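You operate a simulated robot arm through the tools that you are given. There is no shell and no other tool. Be economical: measure what you need, move in short steps, check, and stop when the job is done.

The job below is to be done with a simulated two-armed robot. You get a single attempt, and the scene is never put back.

Task
Take the cap off the white bottle and lay it down on the top of the white table. Then stack the white carton that says "No. 63" from the top of the grey bench on top of the white carton labelled "No. 52". Then fetch the green tag and stand it on the top of the grey steering cart. Then put two of the yellow buffers from the clear end of the packing bench on the top of the green tool cart. Keep to this order. Set down upright: green tag.

Only the result counts: the job must be done as asked and must still hold three seconds after the hand-in. Knocking over, shifting, dropping, spilling or breaking anything else fails it. Lids that push on must go on centred and level and be pressed home; caps that screw on are set level and turned clockwise until they are tight.

Robot
Two 7-joint arms with two-finger parallel grippers on one trunk, on a base that drives. Base frame: it is fixed to the floor where the robot stands at the start and does not move with it; the origin is under the middle of the robot, x ahead of it, y to its left, z up. Readings come in mm, degrees, newtons and seconds.
The left shoulder is at the start at [-82, 119, 851], the right one opposite. With the tool pointing down near the work surface each hand reaches from about 120 to 580 mm from the robot's upright axis, wherever it stands, measured 20 degrees to its own side. Places, roughly: green tag [-4250, -1000, 1000]; top of the green tool cart [-4600, 0, 800]; top of the grey steering cart [-1600, -4600, 800]; white bottle [500, 250, 1000]; white carton [500, -3500, 1000]; yellow buffer [-1750, 2000, 1000]. Payload 3.43 kg a hand.
Tool frame (each hand has its own): the origin (TCP) lies between the finger pads and is the grasp point; the fingertips stand 30 mm ahead of it; z points along the fingers, y is the line along which they close. Largest opening 94 mm; finger width 28, thickness 10; the body of the gripper, 50 by 96 mm, starts 55 mm behind the TCP.
Orientation is told as [roll, pitch, yaw] about the base's x, y, z axes, in that order, counted from this pose: with the fingers straight down and closing along the base's y, the tool's x points along the base's -x, its y along +y and its z along -z.

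Tools
- The arms move only by the tool move_arm. It takes "left_moves", "right_moves" or both (then of equal length, played together; a hand with none holds still); each is a list of rows, each an object of numbers (a shift or turn left out is 0, a gripper value left out holds the last): "x", "y", "z": the shift along the tool's x, y, z in mm; "ax", "ay", "az": the turn, a rotation vector about the tool's x, y, z in degrees; "claw": the gripper command, from -1 (fully open) to 1 (shut), values between in proportion. In form: [{"x": .., "y": .., "z": .., "ax": .., "ay": .., "az": .., "claw": ..}, ...]. A call has 1 to 8 rows; each row shifts and turns the commanded pose from where the row before left it, along the tool's axes as they then stand. Each row takes 0.2 s and may step no farther than 50 mm and 8.6 degrees from the row before; otherwise, or with a gripper value out of range, the whole call is refused. A pose out of reach is approached as far as the arm can. The call stops where the force on the tool passes 40 N (or 10 N more than at its start, if that is more) or the arm is blocked; 0.2 s more then pass. The fingers move at their own pace (about 153 mm/s each) and stop on an object; they squeeze with about 29 N. The grip force told is the motor's: it shows also when the fingers shut on nothing. Time passes only in rows, and 0.2 s behind the last, so rows that do not move let the fingers close. The reply holds the time, the measured pose of the TCP, the force on the tool along the base axes, the opening and the grip force, in the units named above and with some noise, with the torque about the TCP (base axes, N m) and any sound that the robot's microphone picked up.
- Cameras (640 x 400 px; columns grow to the right, rows downward): "scene" is now at [24.7, 41, 1578.2]; the picture's right is [0.50, -0.87, 0.00], its down [-0.59, -0.34, -0.73] and it looks along [0.63, 0.37, -0.68] (base axes); focal length 259 px, centre (320, 200). "left" rides on the left gripper at [76, -14, -103] in its tool frame; the picture's right is [0.18, 0.98, 0.00], its down [-0.75, 0.14, -0.64] and it looks along [-0.63, 0.12, 0.77] (tool axes); focal length 243 px, centre (320, 200). "right" rides on the right gripper at [76, 14, -102] in its tool frame; the picture's right is [-0.18, 0.98, 0.00], its down [-0.75, -0.14, -0.64] and it looks along [-0.63, -0.12, 0.77] (tool axes); focal length 243 px, centre (320, 200). There is no depth. A picture from a camera that has moved, and an enlarged one, comes with that camera's place and axes in the base frame and with its lens. The place of the scene camera against the robot may be out by one fixed shift of up to 12 mm in any direction.
- get_image(camera): a new picture of that camera. No time passes.
- slide_trunk(by): slides the trunk up (or, below 0, down) by that many mm; the arms and the scene camera ride with it, the base frame stays. It gives what a move gives, with no picture.
- steer(legs): drives the robot by 1 to 6 legs, each [ahead, left, turn to the left] in mm, mm and degrees, along the robot's own axes; the way and the turn of a leg run together, so that a leg with both is an arc; at most 1500 mm and 180 degrees a leg. The arms and the cameras ride along, it lands a little off, and it stops where it bumps. It gives what a move gives.
- aim_head(pan, tilt): turns the head with the scene camera to pan (to the left, within 143 degrees either way) and tilt (down, from -29 to 69), counted from straight ahead of the robot. It gives what a move gives.
- close_up(camera, box): a new picture of the part [left, top, right, bottom] of that camera's present view, enlarged. No time passes.
- sign_off(): hands the job in; it is judged then, once.

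Go step by step. Nothing tells you exact positions but the pictures and the camera data: compare them with the known pose of the tool, close in by small moves and look again before you grip or let go. The budget is 165 turns and 122 pictures, counting those below and the enlarged ones. Unless the task says otherwise, let go and move clear before handing in, and close with one line.

The tools are called as name(argument=value, ...) on one line, values as JSON. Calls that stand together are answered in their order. move_arm: Moves the arms, as the interface text tells. Its arguments: {"type":"object","properties":{"left_moves":{"type":"array","items":{"type":"object","properties":{"x":{"type":"number"},"y":{"type":"number"},"z":{"type":"number"},"ax":{"type":"number"},"ay":{"type":"number"},"az":{"type":"number"},"claw":{"type":"number"}}}},"right_moves":{"type":"array","items":{"type":"object","properties":{"x":{"type":"number"},"y":{"type":"number"},"z":{"type":"number"},"ax":{"type":"number"},"ay":{"type":"number"},"az":{"type":"number"},"claw":{"type":"number"}}}}},"required":[]} The other tools are called the same way: slide_trunk (by) slides the trunk up or down; steer (legs) drives the base; aim_head (pan, tilt) turns the head that bears the scene camera; get_image (camera) takes a picture; close_up (camera, box) takes an enlarged picture of a part of a camera's view; sign_off () hands the job in.

At the start:

```text
clock: 0.0
left_position: [283.4, 322.5, 1185.4]
left_orientation: [0.1, 0.0, -0.1]
left_force: [-0.3, 0.1, 0.7]
left_moment: [-0.01, 0.02, 0.04]
left_gripper_width: 93.9
left_finger_force: 0.1
right_position: [295.7, 24.7, 1226.0]
right_orientation: [0.1, -0.1, 0.0]
right_force: [-0.8, -0.4, 0.5]
right_moment: [0.0, 0.01, 0.01]
right_gripper_width: 94.2
right_finger_force: 0.1
trunk travel left (down, up): [-275.0, 60.0]
robot x, y, heading: [1.2, 0.4, 0.0]
head pan, tilt: [30.1, 42.9]
```

scene: 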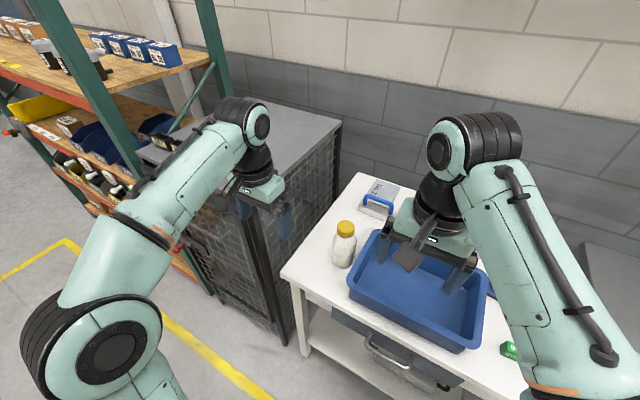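
right: 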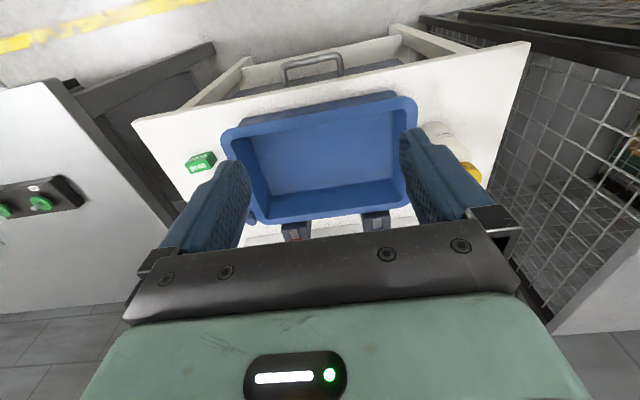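
left: 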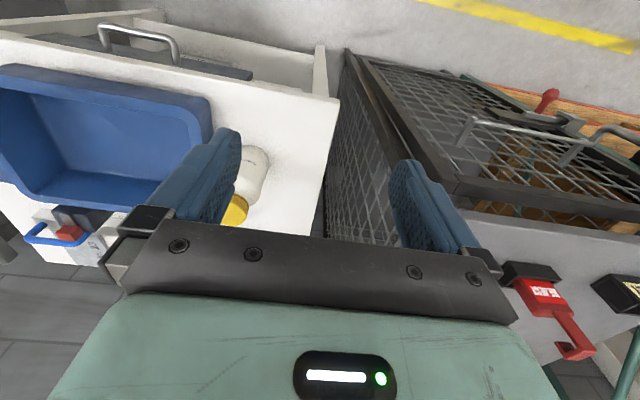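

I see the white bottle with the yellow cap at about [494, 225], cap top near z 1000. I'll look at it more closely first.

close_up(camera="scene", box=[270, 160, 430, 290])

close_up(camera="left", box=[180, 120, 340, 260])

```text
3.08 times, centred on (350, 225) of scene
camera zoom: at [24.7, 41.0, 1578.2], right [0.5, -0.87, 0.0], down [-0.59, -0.34, -0.73], along [0.63, 0.37, -0.68], focal length 796 px, centre (228, 123)
```

zoom: 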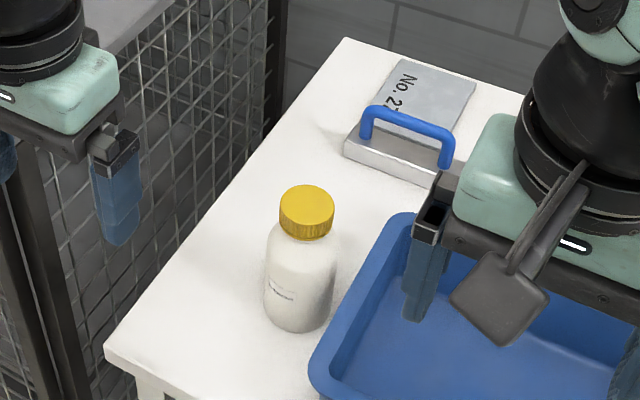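

```text
2.86 times, centred on (260, 190) of left
camera zoom: at [207.3, 308.1, 1287.6], right [-0.18, 0.98, 0.0], down [0.75, 0.14, 0.64], along [0.63, 0.12, -0.77], focal length 693 px, centre (491, 229)
```

zoom: 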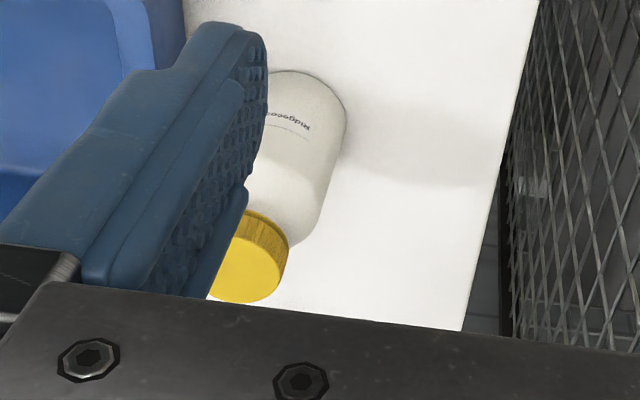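

Cap is about [490, 224, 1000]; I'll bring the left hand above it and the right hand a little aside.

move_arm(left_moves=[{"x": -40, "y": -19.7, "z": 9}, {"x": -40, "y": -19.7, "z": 9}, {"x": -40, "y": -19.7, "z": 9}, {"x": -40, "y": -19.7, "z": 9}, {"x": -40, "y": -19.7, "z": 9}], right_moves=[{"y": -20}, {"y": -20}, {"y": -20}, {"y": -20}, {"y": -20}])

get_image(camera="left")

get_image(camera="scene")

```text
clock: 1.2
left_position: [443.1, 245.0, 1147.9]
left_orientation: [0.0, 0.0, 0.0]
left_force: [0.0, 0.7, 0.0]
left_moment: [-0.01, -0.02, 0.0]
left_gripper_width: 94.0
left_finger_force: 0.1
left hand out of reach, approached as far as the arm can: row 5
right_position: [295.4, -76.6, 1225.5]
right_orientation: [-0.1, 0.0, 0.0]
right_force: [-0.2, 0.7, -0.6]
right_moment: [-0.01, -0.01, -0.03]
right_gripper_width: 94.0
right_finger_force: 0.0
trunk travel left (down, up): [-275.0, 60.0]
robot x, y, heading: [-1.7, -0.8, -0.0]
head pan, tilt: [30.1, 42.9]
```

```text
116 pictures are left
camera left: at [366.1, 230.1, 1250.4], right [-0.18, 0.98, 0.0], down [0.75, 0.14, 0.64], along [0.63, 0.12, -0.77], focal length 243 px, centre (320, 200)
```

left: 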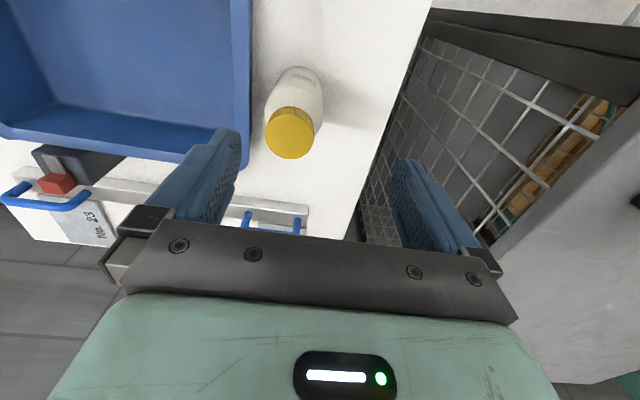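

```text
115 pictures are left
camera scene: at [23.1, 41.0, 1578.2], right [0.5, -0.87, 0.0], down [-0.59, -0.34, -0.73], along [0.63, 0.37, -0.68], focal length 259 px, centre (320, 200)
```

scene: 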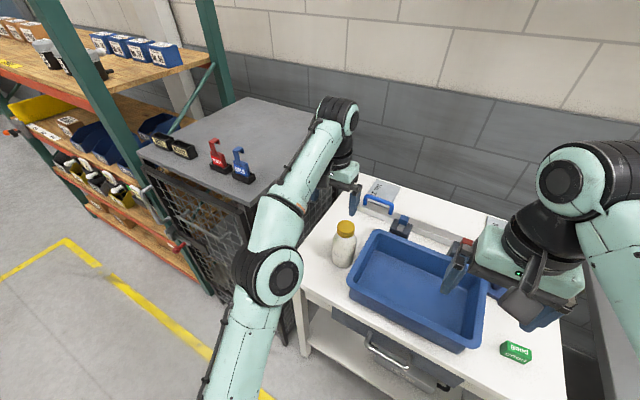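

move_arm(left_moves=[{"z": 30}, {"z": 20}, {}])

```text
clock: 2.0
left_position: [441.4, 246.0, 1097.6]
left_orientation: [0.1, 0.0, 0.0]
left_force: [-0.9, 0.4, 0.0]
left_moment: [-0.02, -0.01, 0.04]
left_gripper_width: 93.7
left_finger_force: 0.0
right_position: [296.6, -76.6, 1224.5]
right_orientation: [0.0, -0.1, -0.1]
right_force: [0.4, 0.1, 0.1]
right_moment: [-0.02, -0.02, 0.03]
right_gripper_width: 94.2
right_finger_force: 0.0
trunk travel left (down, up): [-275.0, 60.0]
robot x, y, heading: [-0.9, 0.6, 0.1]
head pan, tilt: [30.1, 42.9]
```

move_arm(left_moves=[{"x": -18, "y": -12}, {"x": -18, "y": -12}, {}])

get_image(camera="left")

```text
clock: 2.8
left_position: [478.3, 218.5, 1098.2]
left_orientation: [0.1, 0.0, -0.1]
left_force: [0.1, -0.6, 1.0]
left_moment: [0.0, 0.0, -0.01]
left_gripper_width: 93.9
left_finger_force: 0.0
right_position: [296.2, -77.1, 1224.7]
right_orientation: [0.0, 0.0, 0.0]
right_force: [0.9, -0.1, -0.6]
right_moment: [-0.03, -0.01, 0.0]
right_gripper_width: 94.0
right_finger_force: 0.1
trunk travel left (down, up): [-275.0, 60.0]
robot x, y, heading: [-1.2, 0.4, -0.0]
head pan, tilt: [30.1, 42.9]
```

```text
114 pictures are left
camera left: at [401.5, 205.5, 1200.9], right [-0.18, 0.98, 0.0], down [0.75, 0.14, 0.64], along [0.63, 0.12, -0.77], focal length 243 px, centre (320, 200)
```

left: 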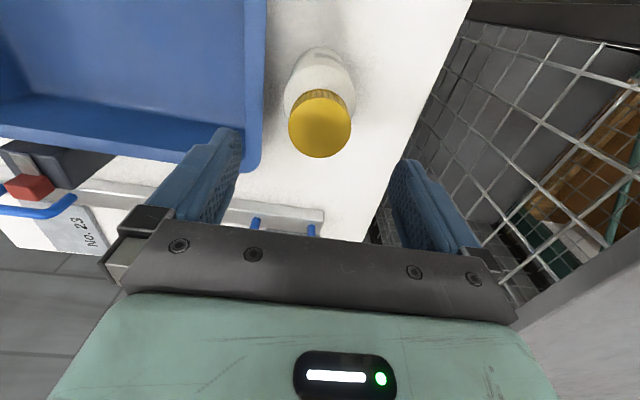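

Hand is centred over the cap. I'll lower and grip it.

move_arm(left_moves=[{"z": 34}, {"z": 32, "y": 2.5}, {}])

get_image(camera="scene")

get_image(camera="left")

```text
clock: 3.6
left_position: [480.9, 221.9, 1033.1]
left_orientation: [0.0, 0.1, 0.1]
left_force: [-0.4, 0.0, -0.5]
left_moment: [0.02, -0.01, 0.01]
left_gripper_width: 94.0
left_finger_force: 0.0
right_position: [296.7, -76.3, 1225.0]
right_orientation: [0.0, 0.0, 0.0]
right_force: [0.0, -0.2, 0.5]
right_moment: [0.03, -0.01, 0.01]
right_gripper_width: 93.9
right_finger_force: 0.0
trunk travel left (down, up): [-275.0, 60.0]
robot x, y, heading: [-0.6, 1.5, -0.2]
head pan, tilt: [30.1, 42.9]
```

```text
113 pictures are left
camera scene: at [24.6, 40.9, 1578.2], right [0.5, -0.87, 0.0], down [-0.59, -0.34, -0.73], along [0.63, 0.37, -0.68], focal length 259 px, centre (320, 200)
```

scene: 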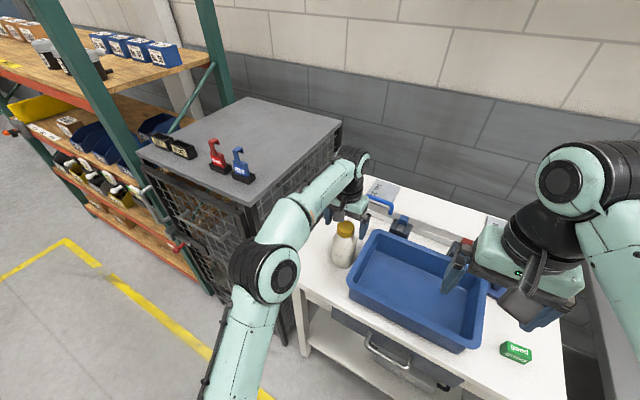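

```text
112 pictures are left
camera left: at [404.3, 207.7, 1135.1], right [-0.18, 0.98, 0.0], down [0.75, 0.14, 0.64], along [0.63, 0.12, -0.77], focal length 243 px, centre (320, 200)
```

left: 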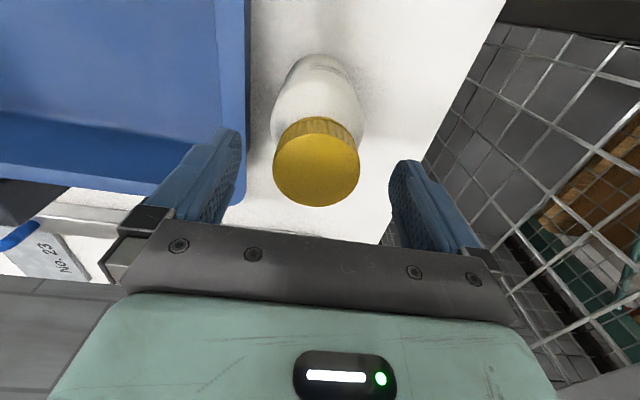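

move_arm(left_moves=[{"x": 2.5, "y": -1.5, "z": 3, "az": 8}, {"z": 3, "az": 8}, {"az": 8}, {"az": 8}, {"az": 8}, {"az": 8}, {}])

get_image(camera="left")

```text
clock: 5.2
left_position: [476.0, 221.2, 1025.5]
left_orientation: [0.0, 0.0, -48.1]
left_force: [1.2, 0.6, 0.5]
left_moment: [0.03, 0.0, -0.01]
left_gripper_width: 93.7
left_finger_force: 0.0
right_position: [296.3, -77.1, 1225.7]
right_orientation: [0.0, 0.0, 0.1]
right_force: [0.2, -0.1, -0.4]
right_moment: [0.01, -0.01, -0.02]
right_gripper_width: 94.1
right_finger_force: 0.1
trunk travel left (down, up): [-275.0, 60.0]
robot x, y, heading: [2.0, -0.9, -0.1]
head pan, tilt: [30.1, 42.9]
```

```text
111 pictures are left
camera left: at [415.3, 267.7, 1129.2], right [0.61, 0.79, 0.0], down [0.61, -0.47, 0.64], along [0.51, -0.39, -0.77], focal length 243 px, centre (320, 200)
```

left: 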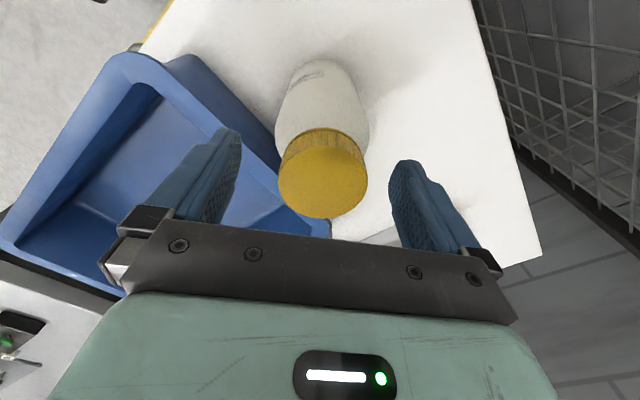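

Centred. Grip and turn counter-clockwise a bit.

move_arm(left_moves=[{"claw": 1}, {}, {}])

move_arm(left_moves=[{"az": -8}, {"az": -8}, {"az": -8}, {"az": -8}])

get_image(camera="left")

```text
clock: 6.0
left_position: [476.3, 221.4, 1026.5]
left_orientation: [-0.1, 0.0, -48.0]
left_force: [1.5, 1.0, 1.2]
left_moment: [0.11, -0.11, -0.01]
left_gripper_width: 47.2
left_finger_force: 29.2
right_position: [297.2, -76.1, 1225.4]
right_orientation: [0.1, 0.0, 0.0]
right_force: [0.2, 0.0, 0.0]
right_moment: [-0.01, 0.01, 0.02]
right_gripper_width: 94.1
right_finger_force: 0.0
trunk travel left (down, up): [-275.0, 60.0]
robot x, y, heading: [-0.2, 1.7, 0.3]
head pan, tilt: [30.1, 42.9]
```

```text
clock: 7.0
left_position: [476.0, 219.6, 1027.1]
left_orientation: [0.0, 0.0, -16.0]
left_force: [-0.7, 0.6, 0.5]
left_moment: [-0.07, 0.14, 0.0]
left_gripper_width: 46.9
left_finger_force: 29.2
right_position: [296.5, -77.2, 1225.1]
right_orientation: [-0.1, 0.0, 0.0]
right_force: [0.8, -0.1, 0.7]
right_moment: [0.0, 0.0, -0.02]
right_gripper_width: 94.1
right_finger_force: 0.0
trunk travel left (down, up): [-275.0, 60.0]
robot x, y, heading: [-2.7, 0.5, -0.1]
head pan, tilt: [30.1, 42.9]
```

```text
110 pictures are left
camera left: at [398.8, 227.3, 1129.6], right [0.09, 1.0, 0.0], down [0.76, -0.07, 0.64], along [0.64, -0.06, -0.77], focal length 243 px, centre (320, 200)
```

left: 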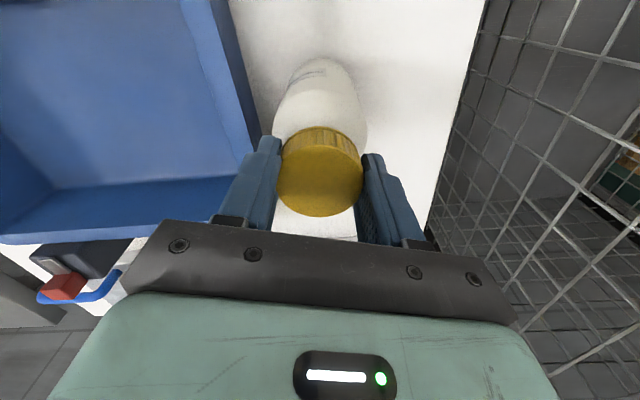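

The bottle spins along with the cap (its label keeps its place in the turning view). I'll try pressing down gently to see if table friction can hold it.

move_arm(left_moves=[{"z": 3}, {"z": 3}, {}])

```text
clock: 7.8
left_position: [475.3, 220.3, 1026.1]
left_orientation: [0.2, -0.7, -15.9]
left_force: [0.6, 5.6, 36.1]
left_moment: [0.13, 0.01, 0.02]
left_gripper_width: 47.1
left_finger_force: 28.7
right_position: [292.8, -77.6, 1226.1]
right_orientation: [0.0, -0.2, 0.0]
right_force: [0.3, 0.6, -0.2]
right_moment: [-0.04, -0.01, 0.01]
right_gripper_width: 94.0
right_finger_force: 0.0
trunk travel left (down, up): [-275.0, 60.0]
robot x, y, heading: [-2.4, -2.5, 0.1]
head pan, tilt: [30.1, 42.9]
```

move_arm(left_moves=[{"az": -8}, {"az": -8}, {"az": -8}, {"az": -8}])

get_image(camera="left")

```text
clock: 8.8
left_position: [475.8, 218.9, 1024.5]
left_orientation: [-0.3, -0.5, 16.2]
left_force: [-1.0, -5.5, 39.2]
left_moment: [-0.04, -0.09, -0.1]
left_gripper_width: 47.0
left_finger_force: 28.7
right_position: [293.0, -77.7, 1226.1]
right_orientation: [0.1, -0.1, 0.0]
right_force: [0.1, 0.2, 0.4]
right_moment: [-0.02, -0.02, 0.0]
right_gripper_width: 93.7
right_finger_force: 0.0
trunk travel left (down, up): [-275.0, 60.0]
robot x, y, heading: [-2.2, 0.8, 0.2]
head pan, tilt: [30.1, 42.9]
```

```text
109 pictures are left
camera left: at [404.7, 183.6, 1127.3], right [-0.45, 0.89, -0.01], down [0.68, 0.35, 0.65], along [0.58, 0.29, -0.76], focal length 243 px, centre (320, 200)
```

left: 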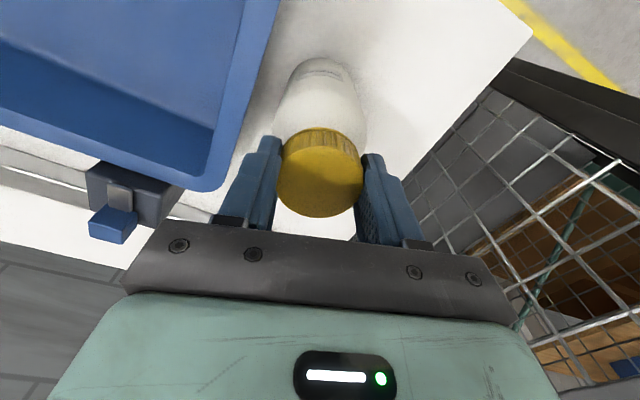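

move_arm(left_moves=[{"az": -8, "z": -0.5}, {"az": -8}, {"az": -8}, {"az": -8}, {"az": -8}])

get_image(camera="left")

```text
clock: 10.0
left_position: [475.6, 219.4, 1027.0]
left_orientation: [-0.5, -0.3, 56.2]
left_force: [3.3, -8.5, 37.3]
left_moment: [-0.5, -0.3, -0.05]
left_gripper_width: 46.8
left_finger_force: 28.6
right_position: [294.5, -78.9, 1224.7]
right_orientation: [0.1, -0.1, 0.0]
right_force: [0.7, 2.0, -0.6]
right_moment: [0.03, -0.03, 0.0]
right_gripper_width: 94.0
right_finger_force: 0.0
trunk travel left (down, up): [-275.0, 60.0]
robot x, y, heading: [-1.2, 0.3, 0.1]
head pan, tilt: [30.1, 42.9]
```

```text
108 pictures are left
camera left: at [444.0, 147.6, 1128.1], right [-0.92, 0.39, -0.01], down [0.3, 0.7, 0.65], along [0.26, 0.59, -0.76], focal length 243 px, centre (320, 200)
```

left: 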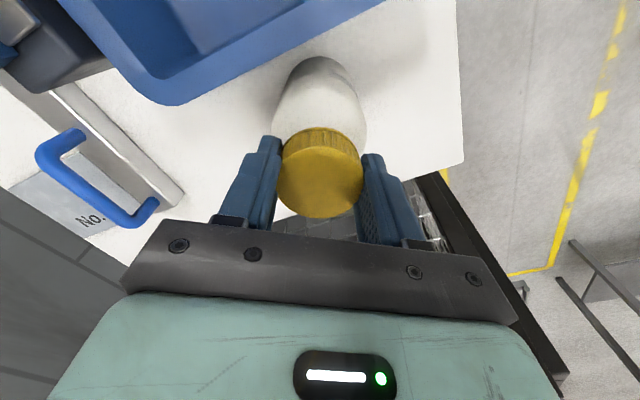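

The bottle now stays while the cap turns. I'll continue a bit, ease off, and test-lift lightly.

move_arm(left_moves=[{"az": -8}, {"az": -8}, {"az": -8}, {"az": -8}, {"z": -2.5}, {"z": -3}, {}])

get_image(camera="left")

```text
clock: 11.6
left_position: [475.3, 220.6, 1025.9]
left_orientation: [0.1, -0.1, 88.1]
left_force: [6.6, -4.5, 14.0]
left_moment: [-0.39, -0.73, -0.02]
left_gripper_width: 47.2
left_finger_force: 29.3
right_position: [296.2, -76.9, 1225.8]
right_orientation: [0.0, 0.0, -0.1]
right_force: [-1.3, -0.4, -0.2]
right_moment: [0.02, 0.02, 0.01]
right_gripper_width: 94.0
right_finger_force: 0.0
trunk travel left (down, up): [-275.0, 60.0]
robot x, y, heading: [2.5, -3.2, 0.0]
head pan, tilt: [30.1, 42.9]
```

```text
107 pictures are left
camera left: at [487.7, 143.0, 1129.1], right [-0.99, -0.15, 0.0], down [-0.12, 0.76, 0.64], along [-0.1, 0.64, -0.77], focal length 243 px, centre (320, 200)
```

left: 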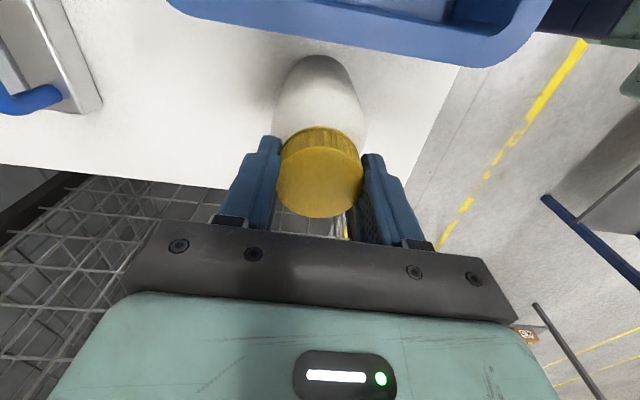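

move_arm(left_moves=[{"z": -2}, {"z": -1.5}, {}])

```text
clock: 12.4
left_position: [476.7, 220.6, 1029.2]
left_orientation: [0.2, -0.2, 87.9]
left_force: [0.0, 1.9, -2.7]
left_moment: [-0.02, 0.01, 0.01]
left_gripper_width: 47.2
left_finger_force: 29.3
right_position: [297.0, -75.8, 1225.4]
right_orientation: [0.0, 0.0, 0.1]
right_force: [0.2, 0.1, -0.3]
right_moment: [0.01, -0.04, 0.0]
right_gripper_width: 94.3
right_finger_force: 0.1
trunk travel left (down, up): [-275.0, 60.0]
robot x, y, heading: [2.9, 1.5, -0.1]
head pan, tilt: [30.1, 42.9]
```

Still attached (slight weight on the tool). I'll lower, release and ratchet back for another turn.

move_arm(left_moves=[{"z": 2.5}, {"claw": -1}, {}, {"az": 8.5}, {"az": 8.5}, {"az": 8.5}, {"az": 8.5}, {"az": 8.5}])

move_arm(left_moves=[{"az": 8.5}, {"az": 8.5}, {"az": 8.5}, {"az": 8.5}, {"az": 8.5}, {"az": 8.5}, {"az": 8.5}, {"az": 8.5}])

move_arm(left_moves=[{"az": 8.5}, {"az": 8.5}, {"az": 8.5}, {"az": 8.5}, {}])

get_image(camera="left")

```text
clock: 14.2
left_position: [477.1, 221.0, 1027.5]
left_orientation: [-0.1, 0.0, 45.3]
left_force: [-0.2, -0.3, -0.2]
left_moment: [0.0, -0.02, -0.01]
left_gripper_width: 93.8
left_finger_force: 0.0
right_position: [296.5, -77.1, 1226.0]
right_orientation: [0.0, 0.0, -0.1]
right_force: [0.7, 1.4, -0.3]
right_moment: [-0.01, 0.0, -0.02]
right_gripper_width: 93.9
right_finger_force: 0.0
trunk travel left (down, up): [-275.0, 60.0]
robot x, y, heading: [-0.5, -0.1, -0.3]
head pan, tilt: [30.1, 42.9]
```

```text
clock: 16.0
left_position: [475.9, 221.3, 1027.7]
left_orientation: [0.1, 0.0, -22.6]
left_force: [0.4, 0.1, 0.0]
left_moment: [0.03, -0.01, 0.01]
left_gripper_width: 94.2
left_finger_force: 0.0
right_position: [296.4, -76.3, 1224.9]
right_orientation: [0.0, -0.1, 0.0]
right_force: [0.4, -0.1, -0.3]
right_moment: [-0.01, 0.0, 0.0]
right_gripper_width: 94.1
right_finger_force: 0.1
trunk travel left (down, up): [-275.0, 60.0]
robot x, y, heading: [-1.7, 0.1, -0.2]
head pan, tilt: [30.1, 42.9]
```

```text
clock: 17.2
left_position: [476.1, 221.3, 1027.3]
left_orientation: [0.0, 0.0, -56.6]
left_force: [0.3, -0.2, -0.3]
left_moment: [0.02, -0.01, -0.01]
left_gripper_width: 93.8
left_finger_force: 0.1
right_position: [296.6, -76.0, 1224.0]
right_orientation: [0.0, 0.0, 0.0]
right_force: [0.2, 0.0, 0.0]
right_moment: [0.03, 0.0, 0.0]
right_gripper_width: 94.0
right_finger_force: 0.0
trunk travel left (down, up): [-275.0, 60.0]
robot x, y, heading: [-0.2, -0.5, -0.1]
head pan, tilt: [30.1, 42.9]
```

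```text
106 pictures are left
camera left: at [422.1, 276.0, 1130.0], right [0.72, 0.69, 0.0], down [0.53, -0.55, 0.64], along [0.45, -0.46, -0.77], focal length 243 px, centre (320, 200)
```

left: 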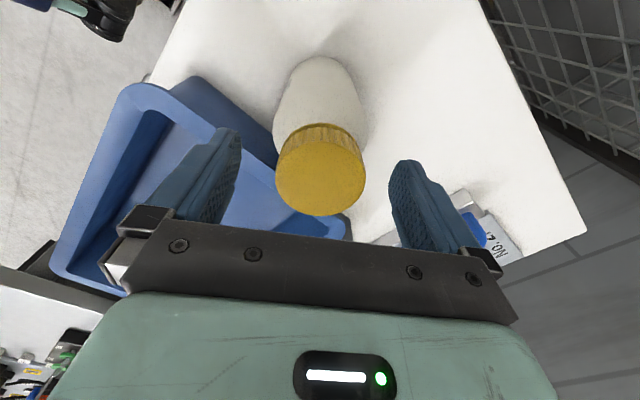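

move_arm(left_moves=[{"claw": 1}, {}, {"z": 2.5}, {"z": 2.5}, {"az": -8.5}, {"az": -8.5}, {"az": -8.5}, {"az": -8.5}])

move_arm(left_moves=[{"az": -8.5}, {"az": -8.5}, {"az": -8.5}, {"az": -8.5}, {"az": -8.5}, {"az": -8.5}, {"az": -8.5}])

move_arm(left_moves=[{"az": -8.5}, {"az": -8.5}, {"az": -8.5}, {"az": -8.5}, {"az": -8.5}, {"az": -8.5}])

get_image(camera="left")

```text
clock: 19.0
left_position: [475.7, 220.4, 1027.1]
left_orientation: [0.2, -0.5, -22.2]
left_force: [3.1, 0.1, 34.2]
left_moment: [-0.01, -0.04, -0.02]
left_gripper_width: 47.5
left_finger_force: 29.0
right_position: [295.1, -78.2, 1226.3]
right_orientation: [-0.1, -0.1, 0.0]
right_force: [0.4, 0.7, 0.4]
right_moment: [-0.01, 0.02, 0.02]
right_gripper_width: 94.2
right_finger_force: 0.2
trunk travel left (down, up): [-275.0, 60.0]
robot x, y, heading: [-0.1, 0.6, -0.0]
head pan, tilt: [30.1, 42.9]
```

```text
clock: 20.6
left_position: [475.4, 220.2, 1027.0]
left_orientation: [-0.3, -0.4, 37.3]
left_force: [2.8, -3.4, 36.0]
left_moment: [-0.03, -0.07, -0.02]
left_gripper_width: 47.7
left_finger_force: 28.7
right_position: [294.6, -78.2, 1225.9]
right_orientation: [0.2, -0.2, 0.0]
right_force: [0.1, -0.3, 0.4]
right_moment: [0.02, 0.0, -0.01]
right_gripper_width: 94.0
right_finger_force: 0.0
trunk travel left (down, up): [-275.0, 60.0]
robot x, y, heading: [1.2, 1.9, 0.2]
head pan, tilt: [30.1, 42.9]
```

```text
clock: 22.0
left_position: [475.3, 220.4, 1027.1]
left_orientation: [-0.6, 0.1, 88.3]
left_force: [5.1, -4.4, 40.0]
left_moment: [-0.03, -0.17, -0.04]
left_gripper_width: 47.9
left_finger_force: 28.8
right_position: [294.4, -78.6, 1225.9]
right_orientation: [0.1, -0.1, 0.1]
right_force: [-0.8, 0.4, -0.6]
right_moment: [0.02, -0.04, -0.03]
right_gripper_width: 93.9
right_finger_force: 0.0
trunk travel left (down, up): [-275.0, 60.0]
robot x, y, heading: [-1.0, 0.2, 0.1]
head pan, tilt: [30.1, 42.9]
```

```text
105 pictures are left
camera left: at [486.1, 143.7, 1130.0], right [-0.99, -0.15, -0.01], down [-0.13, 0.76, 0.64], along [-0.09, 0.63, -0.77], focal length 243 px, centre (320, 200)
```

left: 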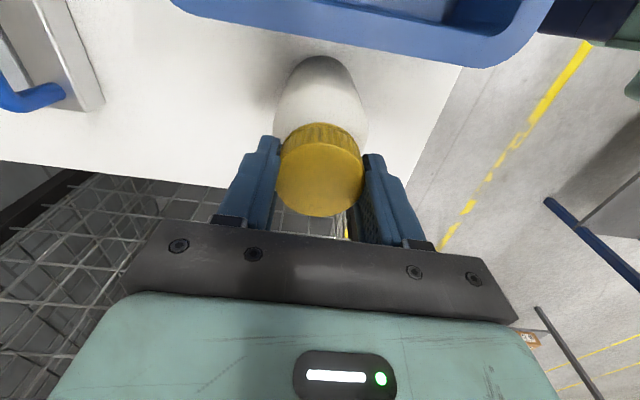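

Gripper width and force creep up: the cap is rising on the thread. Ease off and test again.

move_arm(left_moves=[{"z": -2.5}, {"z": -2.5}, {"z": -2}, {"z": -2}, {}])

get_image(camera="left")

```text
clock: 23.2
left_position: [474.7, 221.5, 1029.3]
left_orientation: [0.4, 0.0, 88.0]
left_force: [-0.1, -0.5, -1.3]
left_moment: [0.0, 0.03, -0.05]
left_gripper_width: 47.7
left_finger_force: 28.8
right_position: [296.5, -76.2, 1225.3]
right_orientation: [0.0, 0.1, 0.1]
right_force: [0.4, 0.3, 0.7]
right_moment: [0.03, 0.03, 0.02]
right_gripper_width: 94.1
right_finger_force: 0.1
trunk travel left (down, up): [-275.0, 60.0]
robot x, y, heading: [-0.0, 2.6, 0.2]
head pan, tilt: [30.1, 42.9]
```

```text
104 pictures are left
camera left: at [487.6, 144.6, 1132.0], right [-0.99, -0.15, 0.01], down [-0.11, 0.76, 0.64], along [-0.1, 0.64, -0.77], focal length 243 px, centre (320, 200)
```

left: 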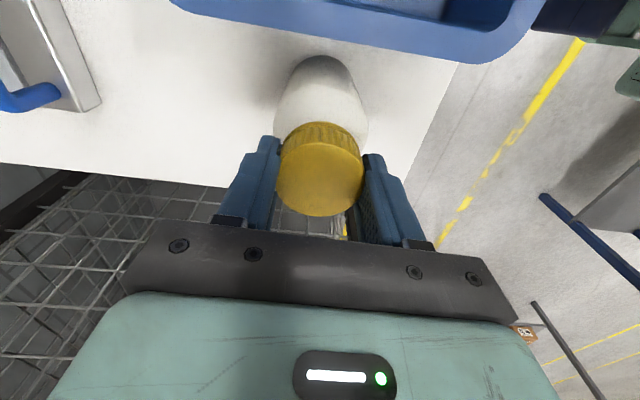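

move_arm(left_moves=[{"z": -2}, {"z": -2}, {}])

get_image(camera="left")

```text
clock: 24.0
left_position: [475.9, 219.4, 1035.3]
left_orientation: [0.0, 0.0, 88.1]
left_force: [-0.4, -0.1, -1.8]
left_moment: [0.01, 0.03, 0.02]
left_gripper_width: 47.6
left_finger_force: 29.2
right_position: [297.5, -76.6, 1225.0]
right_orientation: [0.0, 0.0, 0.1]
right_force: [1.0, -0.3, -0.8]
right_moment: [0.0, -0.01, -0.01]
right_gripper_width: 93.9
right_finger_force: 0.0
trunk travel left (down, up): [-275.0, 60.0]
robot x, y, heading: [5.1, -0.5, -0.1]
head pan, tilt: [30.1, 42.9]
```

```text
103 pictures are left
camera left: at [487.9, 143.8, 1138.1], right [-0.99, -0.15, 0.0], down [-0.11, 0.76, 0.64], along [-0.1, 0.63, -0.77], focal length 243 px, centre (320, 200)
```

left: 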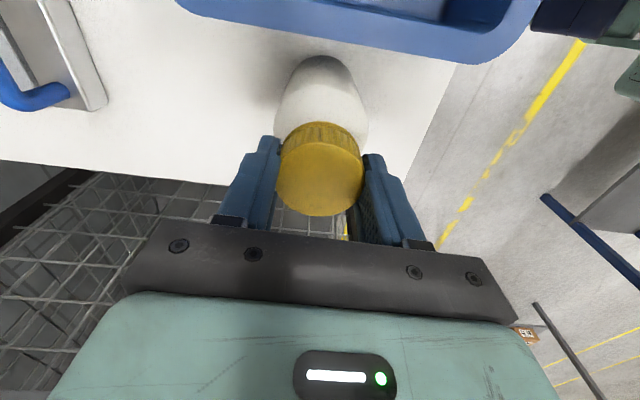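

The bottle still hangs on; lower it and ratchet once more.

move_arm(left_moves=[{"z": 3}, {"z": 3.5}, {}, {"claw": -1}, {}, {"az": 8.5}, {"az": 8.5}, {"az": 8.5}])

move_arm(left_moves=[{"az": 8.5}, {"az": 8.5}, {"az": 8.5}, {"az": 8.5}, {"az": 8.5}, {"az": 8.5}, {"az": 8.5}, {"az": 8.5}])

move_arm(left_moves=[{"az": 8.5}, {"az": 8.5}, {"az": 8.5}, {"az": 8.5}, {"az": 8.5}, {"az": 8.5}, {}])

get_image(camera="left")

```text
clock: 25.8
left_position: [475.0, 221.1, 1030.3]
left_orientation: [0.1, -0.1, 62.3]
left_force: [-0.6, -1.5, 0.5]
left_moment: [0.0, 0.02, 0.0]
left_gripper_width: 94.1
left_finger_force: 0.1
right_position: [296.7, -77.1, 1225.0]
right_orientation: [0.0, 0.0, -0.1]
right_force: [-0.4, 0.5, 0.1]
right_moment: [-0.01, -0.02, 0.02]
right_gripper_width: 93.9
right_finger_force: 0.1
trunk travel left (down, up): [-275.0, 60.0]
robot x, y, heading: [-1.9, -1.9, 0.4]
head pan, tilt: [30.1, 42.9]
```

```text
clock: 27.6
left_position: [476.3, 221.9, 1030.0]
left_orientation: [0.0, 0.0, -5.8]
left_force: [1.1, -0.8, -0.7]
left_moment: [0.0, 0.0, -0.05]
left_gripper_width: 94.0
left_finger_force: 0.1
right_position: [296.7, -76.4, 1225.3]
right_orientation: [0.0, 0.0, 0.0]
right_force: [-0.4, 0.1, 0.5]
right_moment: [-0.01, 0.02, 0.01]
right_gripper_width: 94.0
right_finger_force: 0.2
trunk travel left (down, up): [-275.0, 60.0]
robot x, y, heading: [6.2, 1.3, 0.1]
head pan, tilt: [30.1, 42.9]
```

```text
clock: 29.2
left_position: [477.0, 221.7, 1029.6]
left_orientation: [0.0, 0.0, -56.7]
left_force: [0.1, 0.2, -0.2]
left_moment: [-0.01, 0.01, 0.02]
left_gripper_width: 93.9
left_finger_force: 0.1
right_position: [295.6, -77.0, 1224.6]
right_orientation: [-0.1, 0.0, 0.0]
right_force: [-0.1, -1.0, -0.2]
right_moment: [0.02, 0.0, 0.0]
right_gripper_width: 93.9
right_finger_force: 0.1
trunk travel left (down, up): [-275.0, 60.0]
robot x, y, heading: [2.5, -0.4, 0.0]
head pan, tilt: [30.1, 42.9]
```

```text
102 pictures are left
camera left: at [422.7, 276.4, 1131.6], right [0.72, 0.69, 0.0], down [0.53, -0.55, 0.64], along [0.45, -0.46, -0.77], focal length 243 px, centre (320, 200)
```

left: 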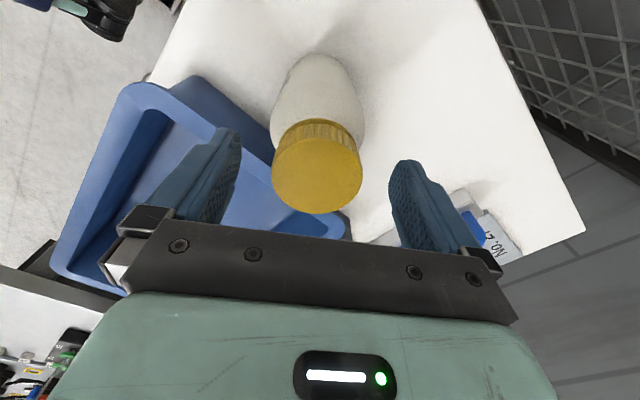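

move_arm(left_moves=[{"claw": 1}, {}, {"z": 2.5}, {"z": 2}, {"az": -8.5}, {"az": -8.5}, {"az": -8.5}, {"az": -8.5}])

move_arm(left_moves=[{"az": -8.5}, {"az": -8.5}, {"az": -8.5}, {"az": -8.5}, {"az": -8.5}, {"az": -8.5}, {"az": -8.5}])

move_arm(left_moves=[{"az": -8.5}, {"az": -8.5}, {"az": -8.5}, {"az": -8.5}, {"az": -8.5}, {"az": -8.5}])

move_arm(left_moves=[{"z": -2.5}, {"z": -2.5}, {"z": -2}, {"z": -2}, {}])

get_image(camera="left")

```text
clock: 31.0
left_position: [476.1, 219.6, 1025.5]
left_orientation: [0.1, -0.1, -22.4]
left_force: [1.1, -0.3, 22.1]
left_moment: [0.02, -0.1, -0.08]
left_gripper_width: 47.7
left_finger_force: 28.7
right_position: [295.8, -78.2, 1224.7]
right_orientation: [0.0, -0.1, -0.1]
right_force: [0.0, 0.0, -0.6]
right_moment: [0.0, 0.02, -0.02]
right_gripper_width: 94.2
right_finger_force: 0.1
trunk travel left (down, up): [-275.0, 60.0]
robot x, y, heading: [1.9, -1.9, 0.4]
head pan, tilt: [30.1, 42.9]
```

```text
clock: 32.6
left_position: [475.0, 221.6, 1025.7]
left_orientation: [0.2, -0.1, 37.2]
left_force: [0.5, 0.5, 12.0]
left_moment: [0.03, -0.02, -0.07]
left_gripper_width: 47.2
left_finger_force: 28.9
right_position: [296.4, -77.2, 1225.3]
right_orientation: [0.0, 0.0, 0.0]
right_force: [-0.5, -0.2, 0.7]
right_moment: [0.01, -0.01, 0.03]
right_gripper_width: 93.8
right_finger_force: 0.1
trunk travel left (down, up): [-275.0, 60.0]
robot x, y, heading: [-1.6, 1.4, 0.1]
head pan, tilt: [30.1, 42.9]
```

```text
clock: 34.0
left_position: [475.5, 221.1, 1025.5]
left_orientation: [-0.2, 0.0, 88.1]
left_force: [0.0, -0.1, 13.5]
left_moment: [0.05, 0.08, -0.07]
left_gripper_width: 47.2
left_finger_force: 29.0
right_position: [294.7, -77.2, 1224.8]
right_orientation: [0.0, 0.0, 0.0]
right_force: [-0.2, 0.3, -0.2]
right_moment: [-0.02, -0.03, -0.02]
right_gripper_width: 93.9
right_finger_force: 0.1
trunk travel left (down, up): [-275.0, 60.0]
robot x, y, heading: [3.2, 3.0, 0.1]
head pan, tilt: [30.1, 42.9]
```

```text
clock: 35.2
left_position: [476.0, 220.4, 1032.4]
left_orientation: [0.0, 0.0, 88.0]
left_force: [-0.5, 0.4, -0.3]
left_moment: [0.0, -0.04, 0.02]
left_gripper_width: 47.3
left_finger_force: 28.4
right_position: [296.8, -76.1, 1225.3]
right_orientation: [0.1, 0.0, 0.0]
right_force: [-0.2, 0.2, -0.5]
right_moment: [-0.01, -0.01, 0.03]
right_gripper_width: 93.9
right_finger_force: 0.0
trunk travel left (down, up): [-275.0, 60.0]
robot x, y, heading: [-3.9, -1.7, -0.3]
head pan, tilt: [30.1, 42.9]
```

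```text
101 pictures are left
camera left: at [488.4, 143.3, 1135.9], right [-0.99, -0.15, 0.0], down [-0.11, 0.76, 0.64], along [-0.1, 0.63, -0.77], focal length 243 px, centre (320, 200)
```

left: 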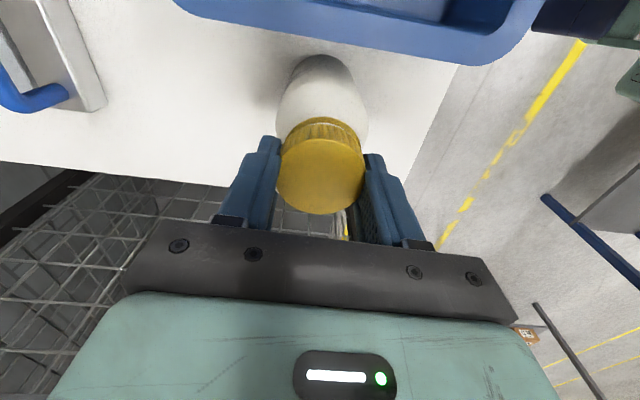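

The pull is now near zero; lifting slowly.

move_arm(left_moves=[{"z": -3}, {"z": -4}, {"z": -4}, {}])

get_image(camera="left")

```text
clock: 36.2
left_position: [476.2, 220.8, 1045.2]
left_orientation: [0.0, 0.0, 88.0]
left_force: [-0.9, -0.2, -0.2]
left_moment: [-0.01, -0.04, 0.02]
left_gripper_width: 47.2
left_finger_force: 29.1
right_position: [297.2, -78.2, 1224.7]
right_orientation: [0.0, -0.1, 0.0]
right_force: [0.1, -0.8, -1.0]
right_moment: [0.0, 0.01, -0.01]
right_gripper_width: 94.0
right_finger_force: 0.1
trunk travel left (down, up): [-275.0, 60.0]
robot x, y, heading: [-0.5, 1.5, 0.0]
head pan, tilt: [30.1, 42.9]
```

```text
100 pictures are left
camera left: at [487.7, 143.3, 1147.5], right [-0.99, -0.15, 0.0], down [-0.11, 0.76, 0.64], along [-0.1, 0.63, -0.77], focal length 243 px, centre (320, 200)
```

left: 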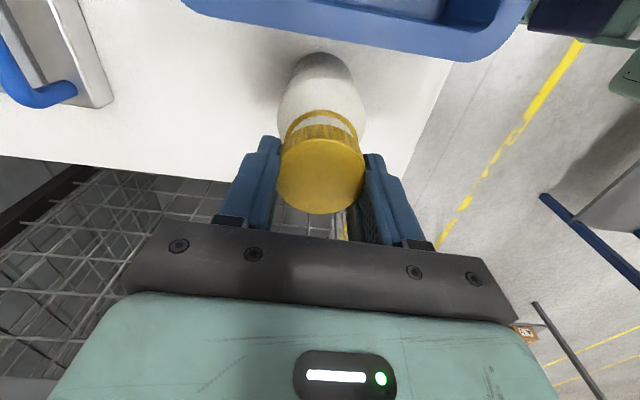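

The cap is off. I'll lift it, turn the hand back and carry it to a clear spot on the table around [400, 300].

move_arm(left_moves=[{"z": -25}, {"z": -25, "az": 8}, {"az": 8}, {"az": 8}, {"az": 8}, {"az": 8}, {"az": 8}, {"az": 8}])

move_arm(left_moves=[{"az": 8}, {"az": 8}, {"az": 8}, {"az": 8}, {"x": 38, "y": 27}, {"x": 38, "y": 27}, {"y": 26}, {}])

get_image(camera="left")

get_image(camera="scene")

```text
clock: 38.0
left_position: [475.5, 220.6, 1095.0]
left_orientation: [0.0, 0.0, 31.8]
left_force: [-0.4, -0.1, -0.8]
left_moment: [-0.02, 0.01, 0.02]
left_gripper_width: 47.2
left_finger_force: 28.7
right_position: [296.2, -77.6, 1225.4]
right_orientation: [0.0, -0.1, 0.0]
right_force: [-0.2, -0.7, 0.7]
right_moment: [-0.05, 0.02, 0.02]
right_gripper_width: 93.8
right_finger_force: 0.1
trunk travel left (down, up): [-275.0, 60.0]
robot x, y, heading: [2.1, 0.8, 0.2]
head pan, tilt: [30.1, 42.9]
```

```text
clock: 39.8
left_position: [400.4, 299.2, 1095.8]
left_orientation: [0.0, 0.0, 0.1]
left_force: [-0.3, -0.5, -0.5]
left_moment: [0.0, 0.03, 0.0]
left_gripper_width: 47.1
left_finger_force: 29.2
right_position: [295.7, -77.4, 1225.9]
right_orientation: [0.0, 0.0, 0.0]
right_force: [-0.9, 0.1, -0.3]
right_moment: [0.01, -0.03, 0.01]
right_gripper_width: 93.7
right_finger_force: 0.2
trunk travel left (down, up): [-275.0, 60.0]
robot x, y, heading: [3.2, -1.0, -0.2]
head pan, tilt: [30.1, 42.9]
```

```text
99 pictures are left
camera left: at [324.1, 285.2, 1197.6], right [-0.18, 0.98, 0.0], down [0.75, 0.14, 0.64], along [0.63, 0.12, -0.77], focal length 243 px, centre (320, 200)
```

left: 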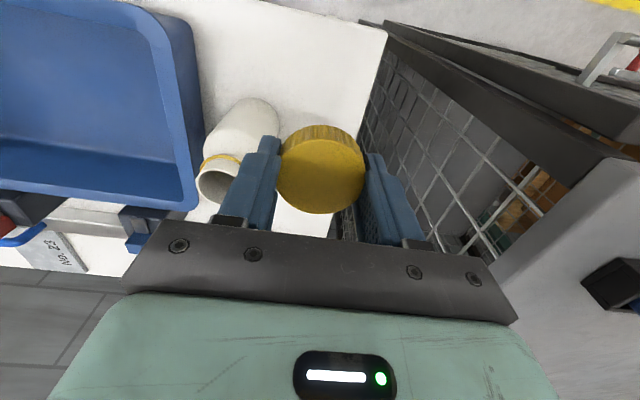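

```text
98 pictures are left
camera scene: at [24.2, 40.7, 1578.2], right [0.5, -0.87, 0.0], down [-0.59, -0.34, -0.73], along [0.63, 0.37, -0.68], focal length 259 px, centre (320, 200)
```

scene: 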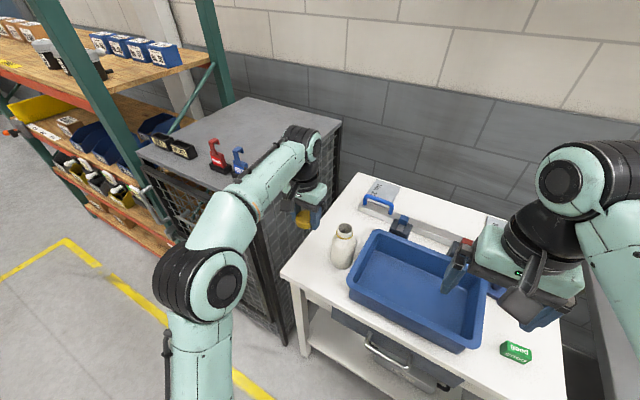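

move_arm(left_moves=[{"x": 12, "y": -29}, {"z": 40}, {"z": 40}, {"z": 40}, {"z": 40}, {}])

get_image(camera="left")

get_image(camera="scene")

```text
clock: 41.2
left_position: [386.0, 270.7, 931.8]
left_orientation: [0.0, 0.0, 0.0]
left_force: [-0.3, -0.1, 0.5]
left_moment: [0.01, 0.0, 0.02]
left_gripper_width: 47.0
left_finger_force: 28.5
right_position: [295.7, -76.5, 1224.7]
right_orientation: [0.0, 0.0, -0.1]
right_force: [0.1, -0.1, 0.8]
right_moment: [0.01, -0.02, 0.0]
right_gripper_width: 94.0
right_finger_force: 0.1
trunk travel left (down, up): [-275.0, 60.0]
robot x, y, heading: [2.0, 0.2, -0.0]
head pan, tilt: [30.1, 42.9]
```

```text
97 pictures are left
camera left: at [309.8, 255.8, 1035.7], right [-0.18, 0.98, 0.0], down [0.75, 0.14, 0.64], along [0.63, 0.12, -0.77], focal length 243 px, centre (320, 200)
```

left: 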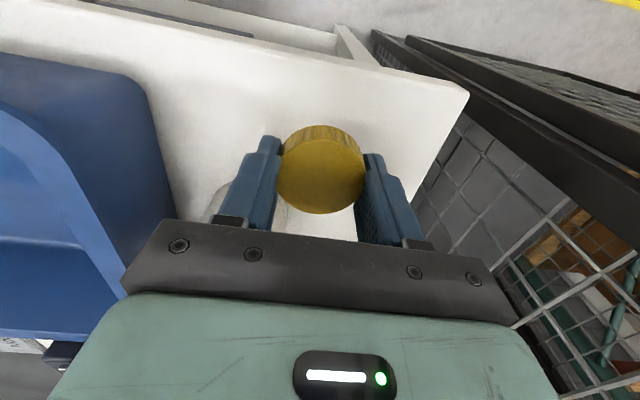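

```text
96 pictures are left
camera scene: at [24.4, 40.9, 1578.2], right [0.5, -0.87, 0.0], down [-0.59, -0.34, -0.73], along [0.63, 0.37, -0.68], focal length 259 px, centre (320, 200)
```

scene: 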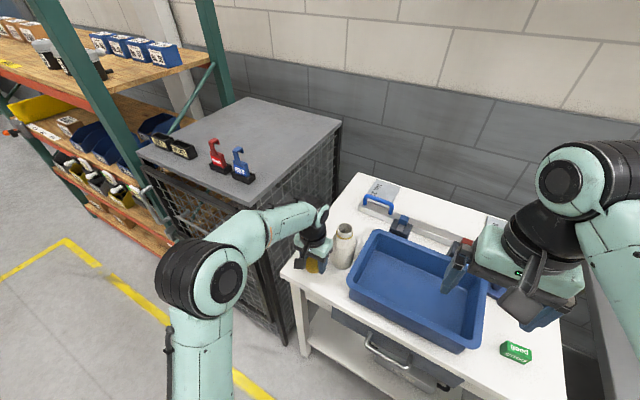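

move_arm(left_moves=[{"z": 10}, {"z": 8}, {"z": 6}, {"z": 5}, {}])

```text
clock: 42.4
left_position: [386.7, 271.7, 905.7]
left_orientation: [0.0, 0.0, 0.0]
left_force: [-0.4, 0.2, 0.2]
left_moment: [-0.01, -0.02, 0.0]
left_gripper_width: 47.4
left_finger_force: 29.2
right_position: [296.9, -75.8, 1224.6]
right_orientation: [0.0, -0.1, 0.1]
right_force: [0.6, -0.5, 0.3]
right_moment: [0.0, -0.01, 0.01]
right_gripper_width: 94.1
right_finger_force: 0.0
trunk travel left (down, up): [-275.0, 60.0]
robot x, y, heading: [0.8, -1.2, 0.1]
head pan, tilt: [30.1, 42.9]
```

move_arm(left_moves=[{"z": 4}, {"z": 4}, {"z": 3}, {"z": 3}, {}])

get_image(camera="left")

```text
clock: 43.6
left_position: [387.7, 270.9, 891.2]
left_orientation: [0.0, -0.1, 0.0]
left_force: [-0.2, -0.2, -0.4]
left_moment: [-0.02, -0.02, -0.04]
left_gripper_width: 47.2
left_finger_force: 29.5
right_position: [296.7, -77.0, 1224.8]
right_orientation: [0.0, 0.1, 0.1]
right_force: [0.6, 0.0, 0.2]
right_moment: [0.02, -0.03, -0.01]
right_gripper_width: 93.9
right_finger_force: 0.0
trunk travel left (down, up): [-275.0, 60.0]
robot x, y, heading: [2.5, 0.9, 0.1]
head pan, tilt: [30.1, 42.9]
```

```text
95 pictures are left
camera left: at [311.3, 256.9, 994.0], right [-0.18, 0.98, 0.0], down [0.75, 0.14, 0.64], along [0.63, 0.12, -0.77], focal length 243 px, centre (320, 200)
```

left: 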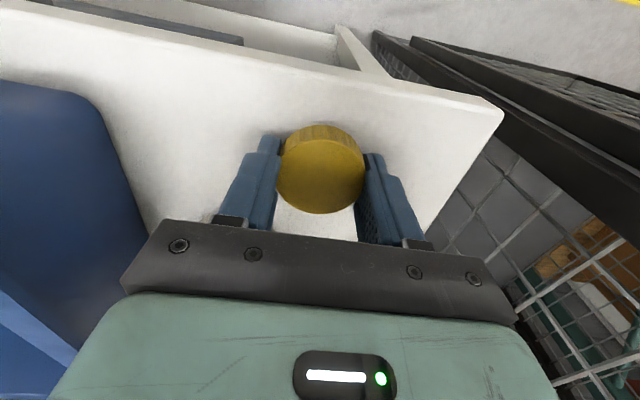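

move_arm(left_moves=[{"z": 3}, {"z": 3}, {"z": 3}, {"z": 3}, {"z": 3}])

```text
clock: 44.3
left_position: [388.1, 270.3, 889.5]
left_orientation: [0.0, -0.4, 0.1]
left_force: [-7.2, -2.4, 16.1]
left_moment: [-0.09, 0.5, 0.18]
left_gripper_width: 47.2
left_finger_force: 29.1
right_position: [294.8, -76.9, 1225.0]
right_orientation: [0.1, -0.1, 0.0]
right_force: [0.0, 0.4, -0.4]
right_moment: [0.0, 0.0, -0.03]
right_gripper_width: 94.0
right_finger_force: 0.1
trunk travel left (down, up): [-275.0, 60.0]
robot x, y, heading: [2.0, -0.4, -0.2]
head pan, tilt: [30.1, 42.9]
stopped in row 3 (left hand): the force on the tool passed its limit at 46 N (the readings are from after the stop); the commanded pose is now the measured one
```

Contact with the table. Ease, open and lift away.

move_arm(left_moves=[{"z": -1}, {"claw": -0.5}, {}, {"z": -20}, {"z": -40}, {"z": -40}, {}])

get_image(camera="left")

get_image(camera="scene")

```text
clock: 45.9
left_position: [388.0, 272.1, 990.2]
left_orientation: [0.0, -0.4, 0.0]
left_force: [-0.5, 1.2, 0.4]
left_moment: [-0.01, -0.01, 0.05]
left_gripper_width: 70.4
left_finger_force: 0.0
right_position: [297.2, -77.5, 1225.8]
right_orientation: [-0.1, 0.1, 0.0]
right_force: [-0.7, 0.4, -0.2]
right_moment: [0.01, -0.03, 0.0]
right_gripper_width: 93.9
right_finger_force: 0.0
trunk travel left (down, up): [-275.0, 60.0]
robot x, y, heading: [-2.3, 1.1, 0.1]
head pan, tilt: [30.1, 42.9]
```

```text
94 pictures are left
camera left: at [311.8, 257.8, 1093.0], right [-0.18, 0.98, 0.0], down [0.75, 0.14, 0.65], along [0.64, 0.12, -0.76], focal length 243 px, centre (320, 200)
```

left: 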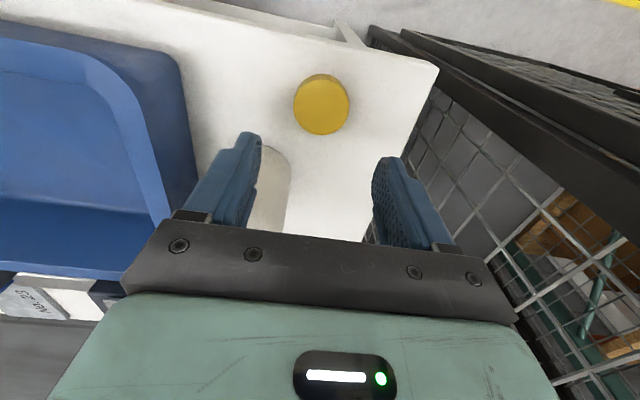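

```text
93 pictures are left
camera scene: at [24.7, 41.1, 1578.2], right [0.5, -0.86, 0.0], down [-0.59, -0.34, -0.73], along [0.63, 0.37, -0.68], focal length 259 px, centre (320, 200)
```

scene: 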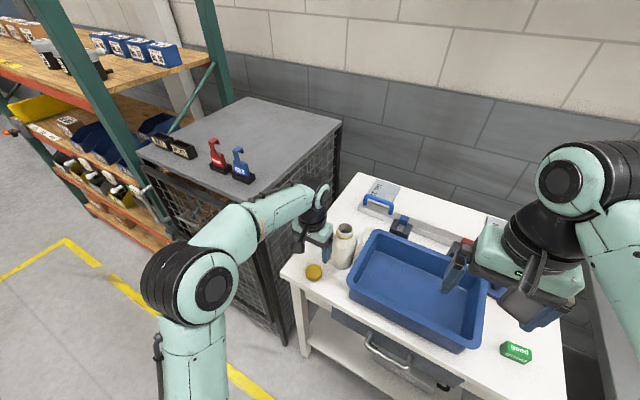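

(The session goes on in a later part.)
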